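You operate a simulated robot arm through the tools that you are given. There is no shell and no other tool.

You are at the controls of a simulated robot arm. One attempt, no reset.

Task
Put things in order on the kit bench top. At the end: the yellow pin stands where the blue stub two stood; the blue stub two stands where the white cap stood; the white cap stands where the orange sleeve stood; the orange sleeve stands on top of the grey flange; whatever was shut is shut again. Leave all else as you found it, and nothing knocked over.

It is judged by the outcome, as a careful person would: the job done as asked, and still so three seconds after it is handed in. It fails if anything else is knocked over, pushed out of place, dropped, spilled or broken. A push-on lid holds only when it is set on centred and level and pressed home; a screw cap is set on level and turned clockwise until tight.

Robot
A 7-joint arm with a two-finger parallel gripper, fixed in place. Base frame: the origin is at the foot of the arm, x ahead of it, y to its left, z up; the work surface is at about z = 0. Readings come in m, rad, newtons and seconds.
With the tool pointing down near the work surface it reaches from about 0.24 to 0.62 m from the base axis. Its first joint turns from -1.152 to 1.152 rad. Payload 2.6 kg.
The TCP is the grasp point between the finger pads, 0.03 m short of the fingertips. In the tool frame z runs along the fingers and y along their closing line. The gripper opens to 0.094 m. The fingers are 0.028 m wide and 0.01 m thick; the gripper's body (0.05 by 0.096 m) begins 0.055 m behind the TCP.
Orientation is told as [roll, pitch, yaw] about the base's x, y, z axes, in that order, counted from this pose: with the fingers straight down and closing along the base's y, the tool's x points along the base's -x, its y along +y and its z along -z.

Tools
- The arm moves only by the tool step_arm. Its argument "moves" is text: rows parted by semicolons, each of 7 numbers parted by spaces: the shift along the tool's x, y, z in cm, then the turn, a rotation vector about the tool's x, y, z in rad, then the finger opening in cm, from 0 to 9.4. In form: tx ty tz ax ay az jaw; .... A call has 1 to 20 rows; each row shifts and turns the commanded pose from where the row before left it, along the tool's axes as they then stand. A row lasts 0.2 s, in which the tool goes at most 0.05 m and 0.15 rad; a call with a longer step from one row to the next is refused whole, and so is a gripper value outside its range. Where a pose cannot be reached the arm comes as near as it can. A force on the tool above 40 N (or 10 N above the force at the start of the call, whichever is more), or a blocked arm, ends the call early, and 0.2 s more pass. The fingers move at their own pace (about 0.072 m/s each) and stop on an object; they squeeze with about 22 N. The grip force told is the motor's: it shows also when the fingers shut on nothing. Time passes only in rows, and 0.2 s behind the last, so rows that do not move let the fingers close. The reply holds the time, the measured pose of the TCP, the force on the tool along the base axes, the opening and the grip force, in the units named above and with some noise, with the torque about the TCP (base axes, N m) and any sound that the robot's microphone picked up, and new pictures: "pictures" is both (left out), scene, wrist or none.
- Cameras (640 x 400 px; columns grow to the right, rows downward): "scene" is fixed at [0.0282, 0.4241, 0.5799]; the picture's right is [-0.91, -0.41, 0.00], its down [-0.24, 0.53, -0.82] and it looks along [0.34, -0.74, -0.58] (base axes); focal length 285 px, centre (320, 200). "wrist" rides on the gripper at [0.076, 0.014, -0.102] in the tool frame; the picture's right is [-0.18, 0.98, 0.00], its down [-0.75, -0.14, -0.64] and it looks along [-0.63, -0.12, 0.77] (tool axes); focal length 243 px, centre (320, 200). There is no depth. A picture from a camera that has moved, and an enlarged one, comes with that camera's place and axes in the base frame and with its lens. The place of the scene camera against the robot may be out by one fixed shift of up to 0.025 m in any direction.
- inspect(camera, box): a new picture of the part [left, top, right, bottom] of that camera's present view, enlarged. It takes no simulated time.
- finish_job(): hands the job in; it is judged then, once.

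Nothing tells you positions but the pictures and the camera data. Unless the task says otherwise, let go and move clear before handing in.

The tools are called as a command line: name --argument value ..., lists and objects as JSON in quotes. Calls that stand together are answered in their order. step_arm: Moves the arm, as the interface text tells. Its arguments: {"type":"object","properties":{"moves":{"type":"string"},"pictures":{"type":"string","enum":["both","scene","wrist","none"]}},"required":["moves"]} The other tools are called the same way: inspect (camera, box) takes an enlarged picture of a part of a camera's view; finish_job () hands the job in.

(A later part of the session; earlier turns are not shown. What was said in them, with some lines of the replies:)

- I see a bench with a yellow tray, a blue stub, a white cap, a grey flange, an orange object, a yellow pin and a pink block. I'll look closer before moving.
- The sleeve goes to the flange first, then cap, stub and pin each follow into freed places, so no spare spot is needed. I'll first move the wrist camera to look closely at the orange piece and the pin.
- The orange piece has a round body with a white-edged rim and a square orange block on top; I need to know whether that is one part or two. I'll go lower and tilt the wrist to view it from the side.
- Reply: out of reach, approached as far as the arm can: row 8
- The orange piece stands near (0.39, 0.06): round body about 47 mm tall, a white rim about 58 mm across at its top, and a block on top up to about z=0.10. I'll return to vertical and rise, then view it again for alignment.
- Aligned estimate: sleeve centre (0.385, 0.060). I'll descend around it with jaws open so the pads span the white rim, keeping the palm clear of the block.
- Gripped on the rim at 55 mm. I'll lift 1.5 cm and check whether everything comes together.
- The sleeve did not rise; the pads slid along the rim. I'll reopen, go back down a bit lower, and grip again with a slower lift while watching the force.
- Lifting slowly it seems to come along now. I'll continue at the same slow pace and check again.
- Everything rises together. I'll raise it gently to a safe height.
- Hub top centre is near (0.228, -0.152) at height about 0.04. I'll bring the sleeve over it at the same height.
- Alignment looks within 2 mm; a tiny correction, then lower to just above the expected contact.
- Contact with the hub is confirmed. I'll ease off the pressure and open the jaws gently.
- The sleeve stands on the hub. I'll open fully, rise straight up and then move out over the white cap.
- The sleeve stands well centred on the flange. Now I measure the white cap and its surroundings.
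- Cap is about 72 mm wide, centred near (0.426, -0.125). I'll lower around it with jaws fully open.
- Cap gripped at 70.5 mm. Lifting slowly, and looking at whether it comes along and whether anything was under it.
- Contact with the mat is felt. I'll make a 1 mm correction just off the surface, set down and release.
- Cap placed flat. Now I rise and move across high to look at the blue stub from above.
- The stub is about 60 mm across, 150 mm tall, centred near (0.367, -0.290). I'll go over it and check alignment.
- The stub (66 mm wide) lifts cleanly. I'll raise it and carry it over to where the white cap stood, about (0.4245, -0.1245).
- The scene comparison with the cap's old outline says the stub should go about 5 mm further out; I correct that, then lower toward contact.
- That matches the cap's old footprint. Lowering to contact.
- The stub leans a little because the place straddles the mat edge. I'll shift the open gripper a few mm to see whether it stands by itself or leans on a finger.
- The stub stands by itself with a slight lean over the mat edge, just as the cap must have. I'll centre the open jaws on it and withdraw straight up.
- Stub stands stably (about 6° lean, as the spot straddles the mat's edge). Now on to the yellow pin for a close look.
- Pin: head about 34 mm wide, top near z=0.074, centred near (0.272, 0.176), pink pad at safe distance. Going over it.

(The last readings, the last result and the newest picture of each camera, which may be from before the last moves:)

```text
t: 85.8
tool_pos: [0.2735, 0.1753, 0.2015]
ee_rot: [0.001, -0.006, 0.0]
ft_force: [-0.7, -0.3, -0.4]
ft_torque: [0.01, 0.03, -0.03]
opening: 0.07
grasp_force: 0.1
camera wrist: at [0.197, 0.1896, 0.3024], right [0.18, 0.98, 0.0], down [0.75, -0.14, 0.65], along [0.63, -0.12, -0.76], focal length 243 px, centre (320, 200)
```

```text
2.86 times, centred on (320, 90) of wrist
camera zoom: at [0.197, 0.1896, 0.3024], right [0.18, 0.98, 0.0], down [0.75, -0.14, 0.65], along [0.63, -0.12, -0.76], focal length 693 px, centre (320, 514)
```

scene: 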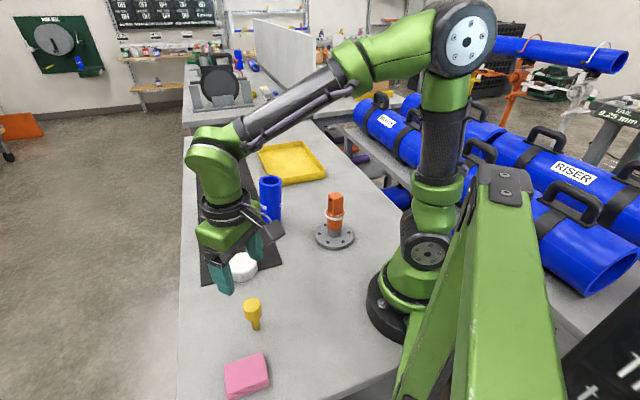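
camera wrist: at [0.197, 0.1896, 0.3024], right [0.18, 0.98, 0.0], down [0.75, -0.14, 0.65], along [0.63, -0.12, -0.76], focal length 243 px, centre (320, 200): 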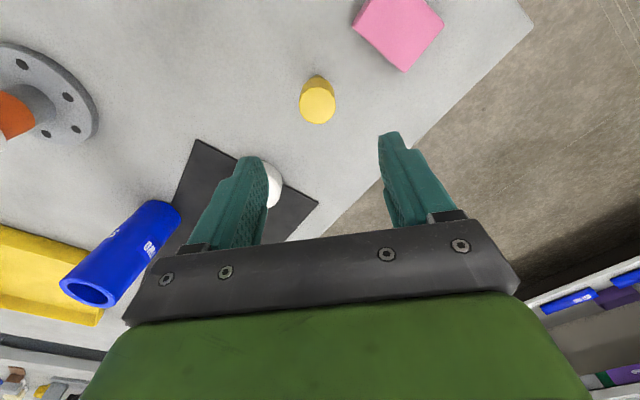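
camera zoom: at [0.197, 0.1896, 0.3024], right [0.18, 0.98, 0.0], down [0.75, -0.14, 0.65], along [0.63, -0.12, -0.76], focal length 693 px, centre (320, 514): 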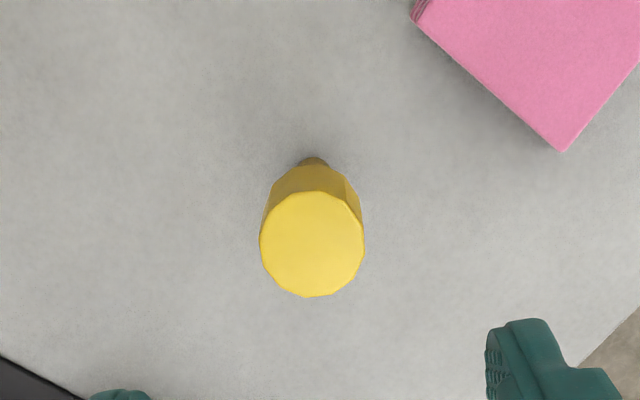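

step_arm --moves "0 -0.2 2 0 0 0 7;0 0 3 0 0 0 7;0 0 3 0 0 0 7;0 0 3 0 0 0 7;0 0 2 0 0 0 7;0 0 1.5 0 0 0 7;0 0 0 0 0 0 7"

inspect --camera "wrist" --box '[220, 60, 420, 240]'

inspect --camera "scene" --box '[212, 270, 292, 340]'

```text
t: 87.4
tool_pos: [0.2715, 0.1728, 0.0557]
ee_rot: [0.002, -0.005, 0.0]
ft_force: [0.2, -0.6, -0.3]
ft_torque: [-0.02, -0.03, 0.0]
opening: 0.0702
grasp_force: 0.0
camera wrist: at [0.1953, 0.1872, 0.1574], right [0.18, 0.98, 0.0], down [0.75, -0.14, 0.65], along [0.63, -0.12, -0.76], focal length 243 px, centre (320, 200)
```

scene: 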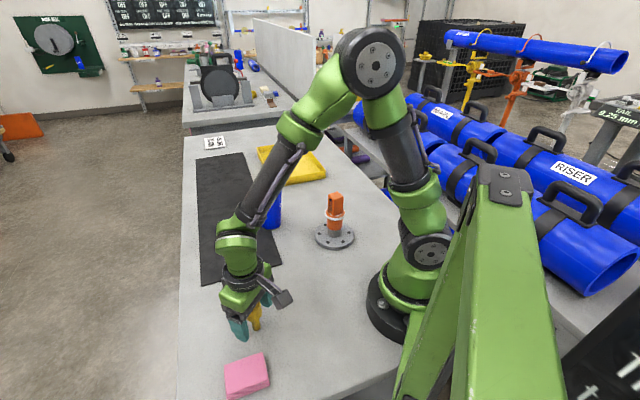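
wrist: 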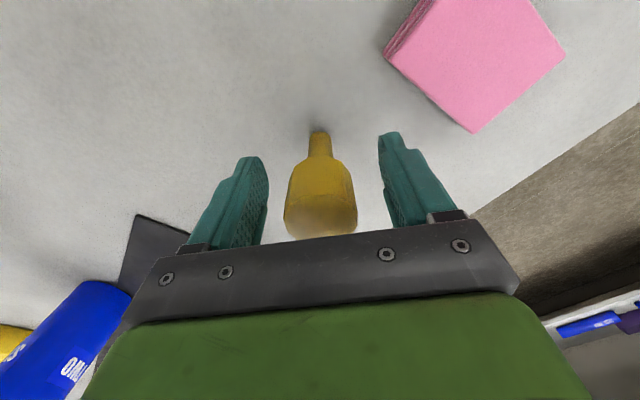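

```text
2.22 times, centred on (320, 150) of wrist
camera zoom: at [0.1953, 0.1872, 0.1574], right [0.18, 0.98, 0.0], down [0.75, -0.14, 0.65], along [0.63, -0.12, -0.76], focal length 539 px, centre (320, 311)
```

zoom: 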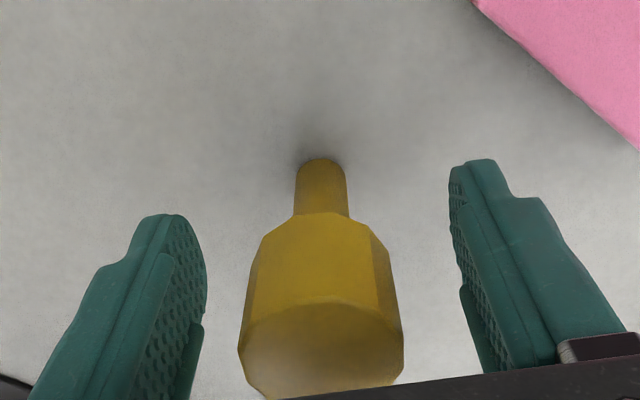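

```text
5.71 times, centred on (252, 305) of scene
camera zoom: at [0.0282, 0.4241, 0.5799], right [-0.91, -0.41, 0.0], down [-0.24, 0.53, -0.82], along [0.34, -0.74, -0.58], focal length 1628 px, centre (709, -400)
```

zoom: 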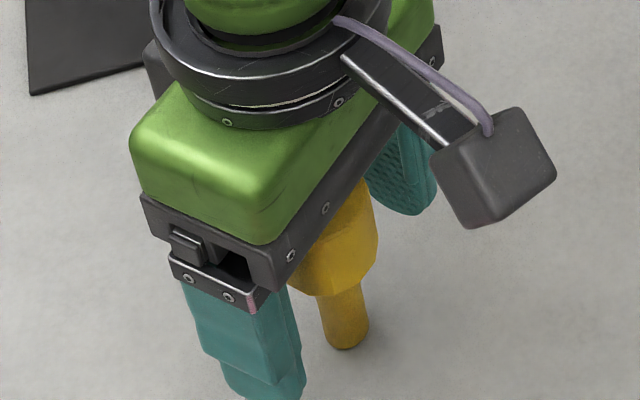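

step_arm --moves "0 0 0 0 0 0 5.5;0 0 0 0 0 0 4.6;0 0 0 0 0 0 4.1;0 0 0 0 0 0 3.8;0 0 0 0 0 0 3.5;0 0 0 0 0 0 3.2;0 0 0 0 0 0 2.8;0 0 0 0 0 0 2;0 0 0 0 0 0 1;0 0 0 0 0 0 1"

inspect --camera "wrist" --box '[220, 60, 420, 240]'

```text
t: 89.6
tool_pos: [0.2725, 0.1734, 0.0557]
ee_rot: [0.001, -0.006, 0.001]
ft_force: [0.6, -0.1, 0.2]
ft_torque: [0.01, 0.0, -0.01]
opening: 0.033
grasp_force: 22.1
camera wrist: at [0.1954, 0.1872, 0.1577], right [0.18, 0.98, 0.0], down [0.75, -0.14, 0.65], along [0.63, -0.12, -0.76], focal length 243 px, centre (320, 200)
```

scene: 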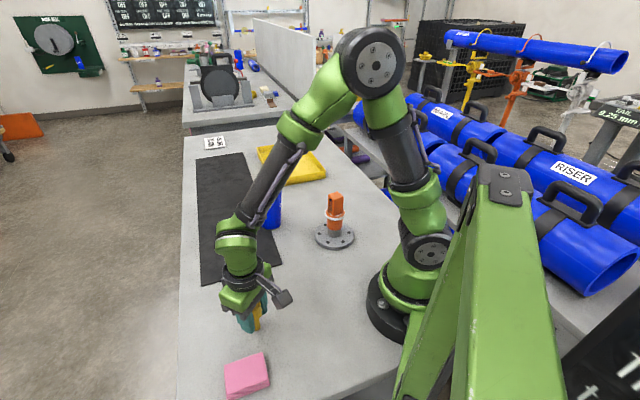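
wrist: 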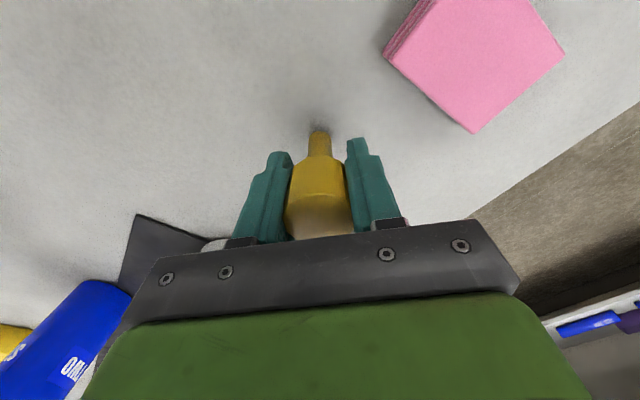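

```text
2.22 times, centred on (320, 150) of wrist
camera zoom: at [0.1954, 0.1872, 0.1577], right [0.18, 0.98, 0.0], down [0.75, -0.14, 0.65], along [0.63, -0.12, -0.76], focal length 539 px, centre (320, 311)
```

zoom: 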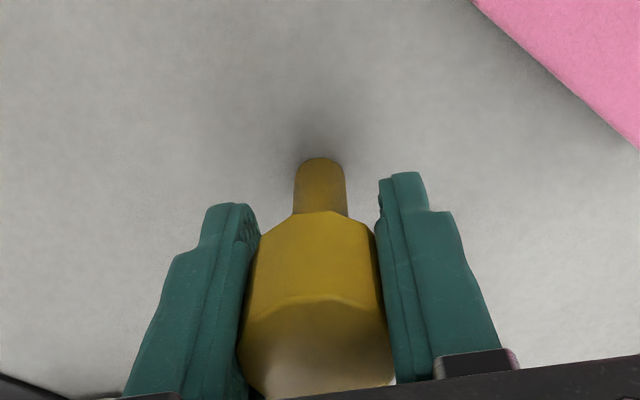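

step_arm --moves "0 0 -0.1 0 0 0 1;0 0 -0.1 0 0 0 1;0 0 -0.2 0 0 0 1;0 0 -0.3 0 0 0 1;0 0 -0.5 0 0 0 1;0 0 -0.8 0 0 0 1;0 0 0 0 0 0 1"

inspect --camera "wrist" --box '[220, 60, 420, 240]'

```text
t: 91.2
tool_pos: [0.2724, 0.1734, 0.0774]
ee_rot: [0.0, -0.006, 0.0]
ft_force: [0.0, -0.5, -1.1]
ft_torque: [0.02, 0.0, 0.02]
opening: 0.0331
grasp_force: 22.3
camera wrist: at [0.1965, 0.1869, 0.1785], right [0.18, 0.98, 0.0], down [0.75, -0.14, 0.65], along [0.63, -0.12, -0.76], focal length 243 px, centre (320, 200)
```

scene: 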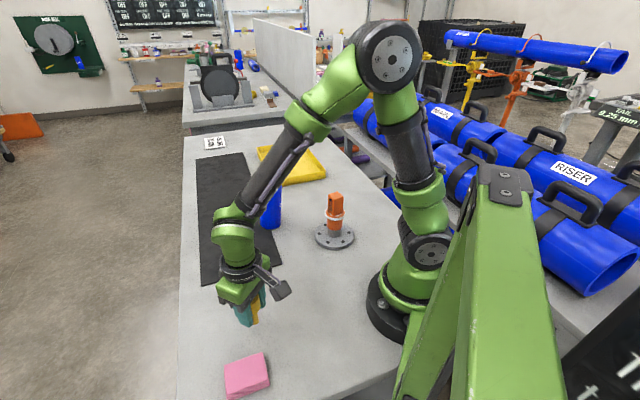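
wrist: 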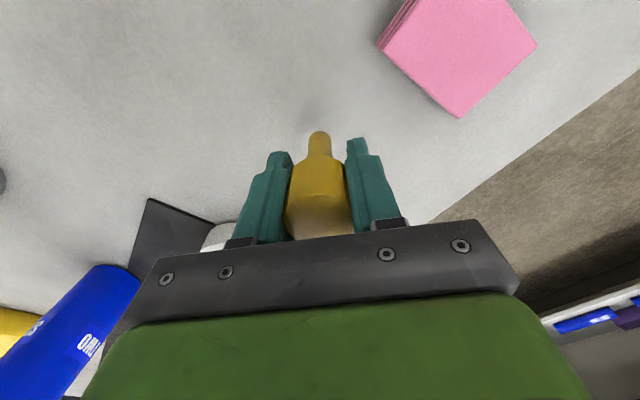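

```text
2.22 times, centred on (320, 150) of wrist
camera zoom: at [0.1965, 0.1869, 0.1785], right [0.18, 0.98, 0.0], down [0.75, -0.14, 0.65], along [0.63, -0.12, -0.76], focal length 539 px, centre (320, 311)
```

zoom: 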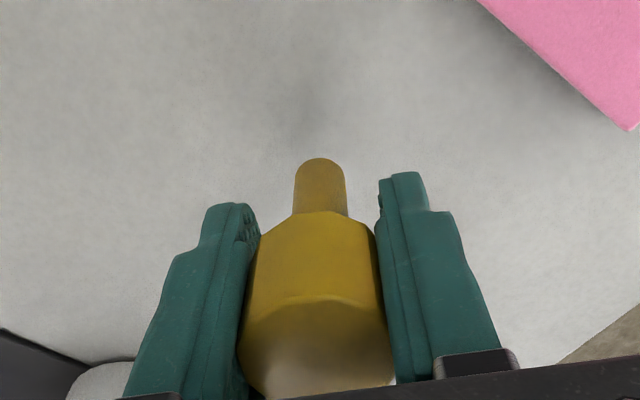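

Pin is held firmly. Raising high, then carrying it across to the stub's old place.

step_arm --moves "0 0 -1 0 0 0 1;0 0 -2 0 0 0 1;0 0 -2.5 0 0 0 1;0 0 -2.5 0 0 0 1;0 0 -2.5 0 0 0 1;0 0 -2.5 0 0 0 1;0 0 -2.5 0 0 0 1;0 0 -1.2 0 0 0 1;0 0 -0.6 0 0 0 1;0 0 0 0 0 0 1" --pictures "none"

step_arm --moves "-0.2 -0.93 0 0 0 0 1;-0.35 -1.63 0 0 0 0 1;-0.5 -2.33 0 0 0 0 1;-0.563 -2.627 0 0 0 0 1;-0.563 -2.627 0 0 0 0 1;-0.563 -2.627 0 0 0 0 1;-0.563 -2.627 0 0 0 0 1;-0.563 -2.627 0 0 0 0 1;-0.563 -2.627 0 0 0 0 1;-0.563 -2.627 0 0 0 0 1;-0.563 -2.627 0 0 0 0 1;-0.563 -2.627 0 0 0 0 1;-0.563 -2.627 0 0 0 0 1;-0.563 -2.627 0 0 0 0 1;-0.563 -2.627 0 0 0 0 1;-0.563 -2.627 0 0 0 0 1;-0.563 -2.627 0 0 0 0 1;-0.5 -2.33 0 0 0 0 1;-0.35 -1.63 0 0 0 0 1;-0.2 -0.93 0 0 0 0 1"

inspect --camera "wrist" --box '[220, 60, 420, 240]'

```text
t: 93.4
tool_pos: [0.2714, 0.1736, 0.2488]
ee_rot: [0.0, -0.005, -0.002]
ft_force: [-0.6, 0.5, -0.9]
ft_torque: [0.02, -0.03, 0.0]
opening: 0.0329
grasp_force: 21.7
```

```text
t: 97.6
tool_pos: [0.3711, -0.2938, 0.2504]
ee_rot: [0.001, -0.005, 0.0]
ft_force: [0.5, 0.1, -0.8]
ft_torque: [0.02, 0.0, -0.01]
opening: 0.0331
grasp_force: 21.8
camera wrist: at [0.2938, -0.2798, 0.3521], right [0.18, 0.98, 0.0], down [0.75, -0.14, 0.65], along [0.63, -0.12, -0.76], focal length 243 px, centre (320, 200)
```

scene: 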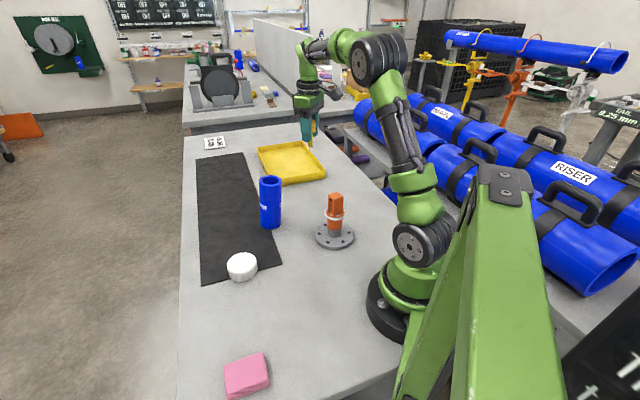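
wrist: 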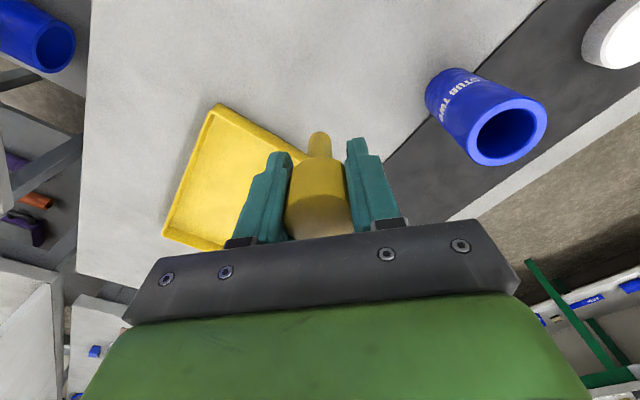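

```text
2.22 times, centred on (320, 150) of wrist
camera zoom: at [0.2938, -0.2798, 0.3521], right [0.18, 0.98, 0.0], down [0.75, -0.14, 0.65], along [0.63, -0.12, -0.76], focal length 539 px, centre (320, 311)
```

zoom: 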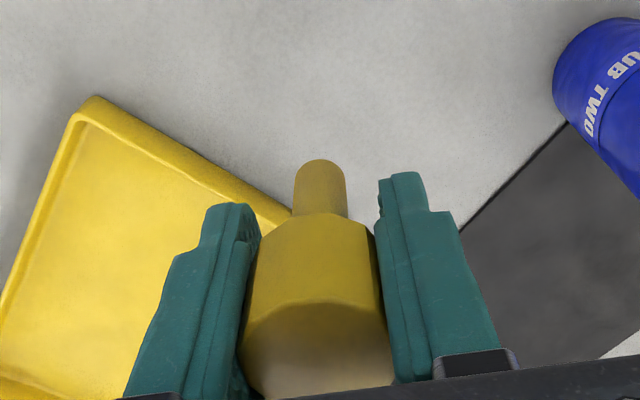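

step_arm --moves "-0.1 0.15 1 0 0 0 1;0 0 2 0 0 0 1;0 0 2.5 0 0 0 1;0 0 2.5 0 0 0 1;0 0 2.5 0 0 0 1;0 0 2.5 0 0 0 1;0 0 2 0 0 0 1;0 0 1.5 0 0 0 1;0 0 1 0 0 0 1;0 0 0.6 0 0 0 1;0 0 0.3 0 0 0 1;0 0 0 0 0 0 1"

inspect --camera "scene" --box '[260, 130, 356, 210]'

```text
t: 100.2
tool_pos: [0.373, -0.2932, 0.0651]
ee_rot: [-0.001, -0.004, -0.001]
ft_force: [-0.9, 0.0, -1.0]
ft_torque: [0.0, 0.01, 0.03]
opening: 0.0329
grasp_force: 22.0
camera wrist: at [0.2963, -0.2778, 0.1672], right [0.18, 0.98, 0.0], down [0.75, -0.14, 0.65], along [0.63, -0.12, -0.76], focal length 243 px, centre (320, 200)
```

scene: 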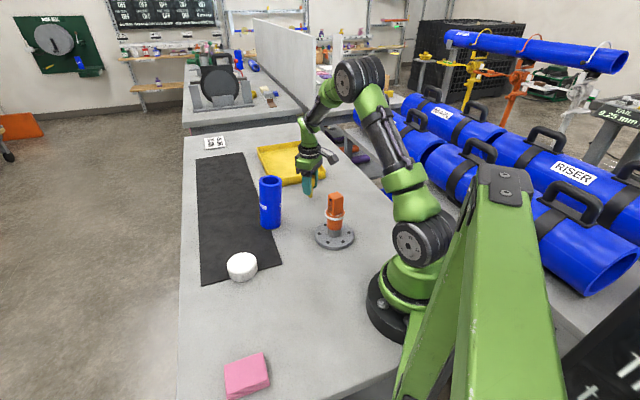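
wrist: 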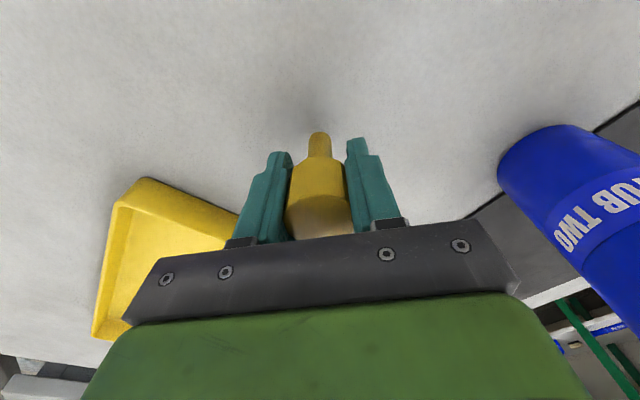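

```text
5.00 times, centred on (308, 170) of scene
camera zoom: at [0.0282, 0.4241, 0.5799], right [-0.91, -0.41, 0.0], down [-0.24, 0.53, -0.82], along [0.34, -0.74, -0.58], focal length 1424 px, centre (380, 350)
```

zoom: 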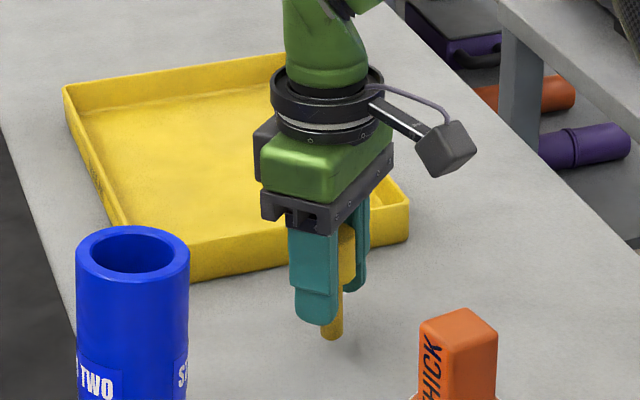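

step_arm --moves "0.2 0 0.2 0 0 0 1;0 0 0.3 0 0 0 1;0 0 0.2 0 0 0 1;0 0 0.1 0 0 0 1;0 0 0 0 0 0 1" --pictures "none"

step_arm --moves "0 0 0.1 0 0 0 1;0 0 0 0 0 0 1" --pictures "none"

```text
t: 101.4
tool_pos: [0.37, -0.2923, 0.0581]
ee_rot: [0.001, -0.004, 0.0]
ft_force: [-0.2, 0.2, -0.4]
ft_torque: [0.02, 0.0, -0.01]
opening: 0.0328
grasp_force: 21.9
```

```text
t: 102.0
tool_pos: [0.3722, -0.2928, 0.0553]
ee_rot: [0.0, -0.004, 0.0]
ft_force: [0.9, -0.2, -1.2]
ft_torque: [0.01, 0.01, -0.01]
opening: 0.0327
grasp_force: 22.2
```

step_arm --moves "0 0 0.1 0 0 0 1;0 0 0 0 0 0 1" --pictures "none"

```text
t: 102.6
tool_pos: [0.3735, -0.2918, 0.0557]
ee_rot: [0.001, -0.005, 0.0]
ft_force: [-1.6, 1.6, 6.9]
ft_torque: [0.04, 0.14, -0.02]
opening: 0.0332
grasp_force: 21.9
```

Contact. Ease off slightly and open slowly.

step_arm --moves "0 0 -0.05 0 0 0 1;0 0 0 0 0 0 1;0 0 0 0 0 0 3.2;0 0 0 0 0 0 3.4;0 0 0 0 0 0 3.5;0 0 0 0 0 0 3.6;0 0 0 0 0 0 3.8;0 0 0 0 0 0 4.2;0 0 0 0 0 0 4.2"

inspect --camera "wrist" --box '[220, 60, 420, 240]'

inspect --camera "scene" --box '[260, 130, 356, 210]'

```text
t: 104.6
tool_pos: [0.3717, -0.2915, 0.056]
ee_rot: [0.0, -0.004, 0.0]
ft_force: [0.4, -0.2, -0.3]
ft_torque: [0.0, -0.02, 0.03]
opening: 0.042
grasp_force: 0.1
camera wrist: at [0.2945, -0.2779, 0.1575], right [0.18, 0.98, 0.0], down [0.75, -0.14, 0.65], along [0.63, -0.12, -0.76], focal length 243 px, centre (320, 200)
```

scene: 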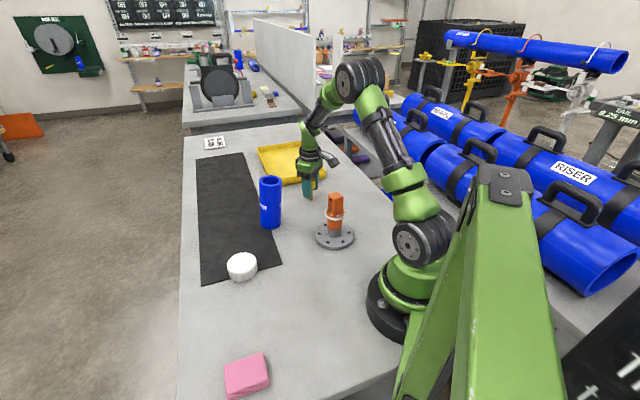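
wrist: 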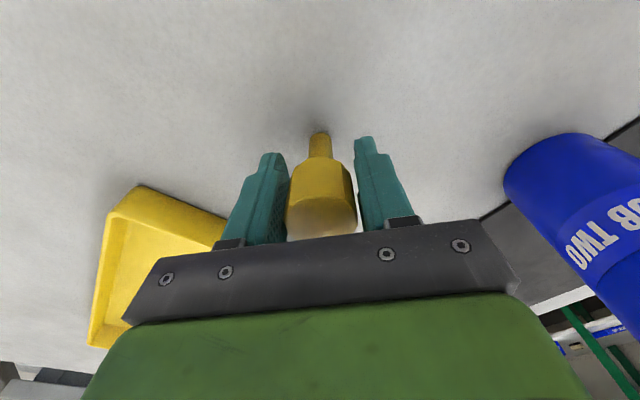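

```text
2.22 times, centred on (320, 150) of wrist
camera zoom: at [0.2945, -0.2779, 0.1575], right [0.18, 0.98, 0.0], down [0.75, -0.14, 0.65], along [0.63, -0.12, -0.76], focal length 539 px, centre (320, 311)
```

zoom: 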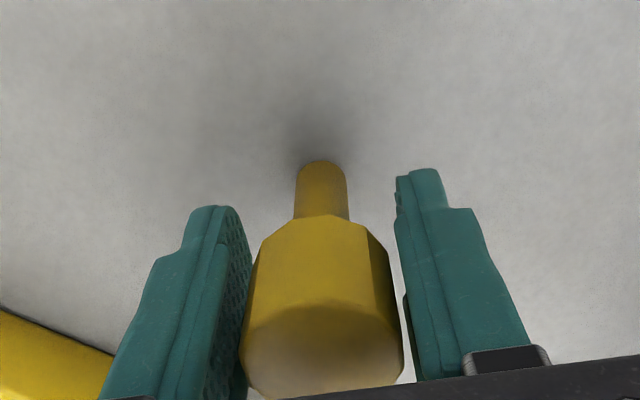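

```text
5.00 times, centred on (308, 170) of scene
camera zoom: at [0.0282, 0.4241, 0.5799], right [-0.91, -0.41, 0.0], down [-0.24, 0.53, -0.82], along [0.34, -0.74, -0.58], focal length 1424 px, centre (380, 350)
```

zoom: 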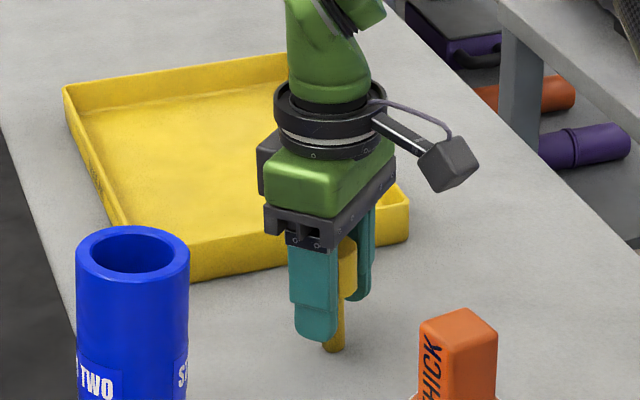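

Pin is free and upright. Opening further and withdrawing straight up, then away.

step_arm --moves "0 0 0 0 0 0 5;0 0 0 0 0 0 6;0 0 0 0 0 0 7;0 0 0 0 0 0 7;0 0 -0.5 0 0 0 7;0 0 -1 0 0 0 7;0 0 -2 0 0 0 7;0 0 -3 0 0 0 7;0 0 -4 0 0 0 7;0 0 -4 0 0 0 7;0 0 -4 0 0 0 7;0 0 -3 0 0 0 7;2 2 0 0 0 0 7;3 3 0 0 0 0 7;3 3 0 0 0 0 7;0 0 0 0 0 0 7"

inspect --camera "scene" --box '[220, 130, 380, 290]'

inspect --camera "scene" --box '[276, 140, 340, 210]'

inspect --camera "scene" --box '[207, 235, 287, 285]'

```text
t: 108.0
tool_pos: [0.2894, -0.2099, 0.2713]
ee_rot: [-0.002, -0.007, -0.001]
ft_force: [-1.3, -0.2, -0.2]
ft_torque: [-0.02, 0.02, -0.01]
opening: 0.0699
grasp_force: 0.1
camera wrist: at [0.2115, -0.1958, 0.3738], right [0.18, 0.98, 0.0], down [0.75, -0.14, 0.65], along [0.63, -0.12, -0.76], focal length 243 px, centre (320, 200)
```

scene: 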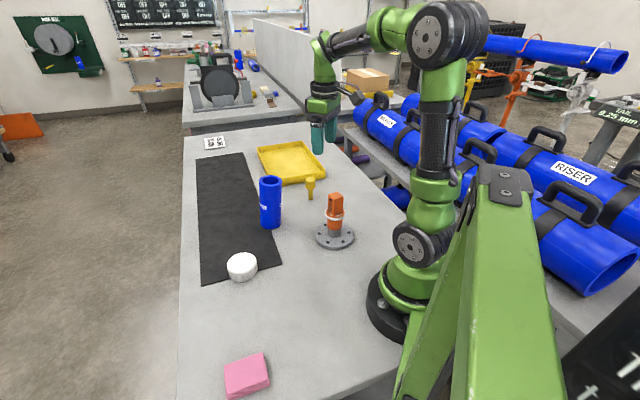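
wrist: 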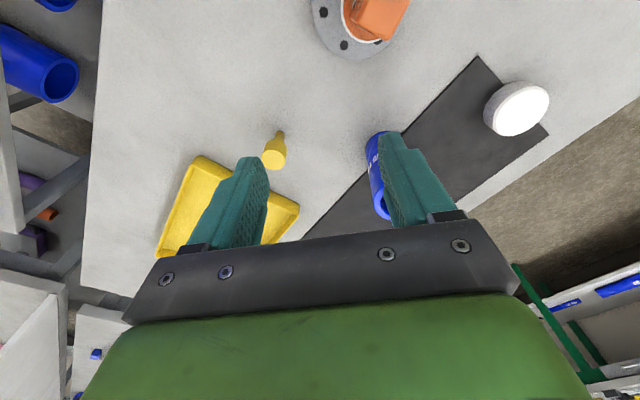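

```text
2.50 times, centred on (300, 210) of scene
camera zoom: at [0.0282, 0.4241, 0.5799], right [-0.91, -0.41, 0.0], down [-0.24, 0.53, -0.82], along [0.34, -0.74, -0.58], focal length 712 px, centre (370, 175)
```

zoom: 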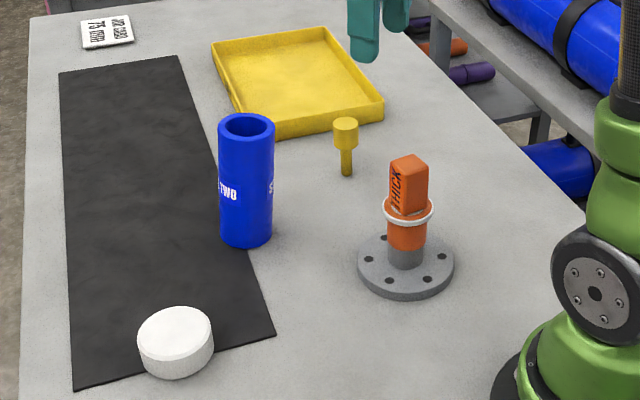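

```text
5.71 times, centred on (308, 175) of scene
camera zoom: at [0.0282, 0.4241, 0.5799], right [-0.91, -0.41, 0.0], down [-0.24, 0.53, -0.82], along [0.34, -0.74, -0.58], focal length 1628 px, centre (389, 343)
```

zoom: 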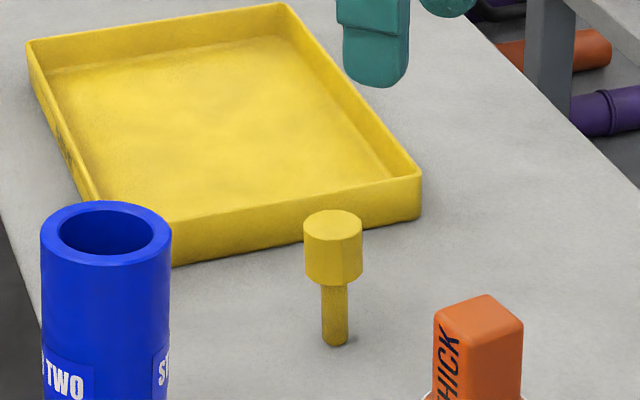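

```text
8.00 times, centred on (247, 260) of scene
camera zoom: at [0.0282, 0.4241, 0.5799], right [-0.91, -0.41, 0.0], down [-0.24, 0.53, -0.82], along [0.34, -0.74, -0.58], focal length 2278 px, centre (904, -280)
```

zoom: 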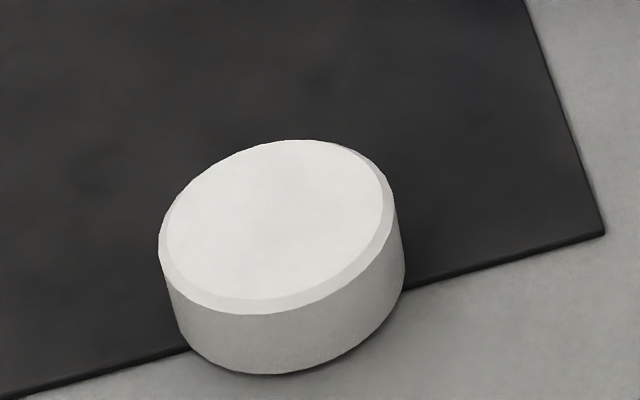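

Everything is in place: the sleeve with its block is on the flange, the cap is at the sleeve's old spot, the stub at the cap's, and the pin at the stub's. Everything is standing and the gripper is clear, so I'm handing in.

finish_job

```text
The job is handed in.
```

I moved all four pieces to their new places and handed the job in. At the last look everything was standing, and nothing else on the bench had been moved. No result has come back yet.

| Piece | Where it is now | State |
|---|---|---|
| Orange sleeve | On top of the grey flange's hub | Upright and well centred; the orange block on top of it came along undisturbed |
| White cap | Where the orange sleeve stood | Flat, at the edge of the mat |
| Blue stub two | Where the white cap stood | Standing, but leaning about 6° |
| Yellow pin | Where the blue stub two stood | Upright |

- **Blue stub lean:** the cap's old spot straddles the edge of the dark mat, so the stub rests partly on the mat and partly on the bench. It has stood steadily on its own since I let go. I kept the exact spot rather than shift it about 1 cm to stand level.
- **Placement accuracy:** I worked positions out from the pictures, so each piece should be within a few millimetres to about a centimetre of its target.
- **Shut items:** I opened nothing, so there was nothing to shut again.
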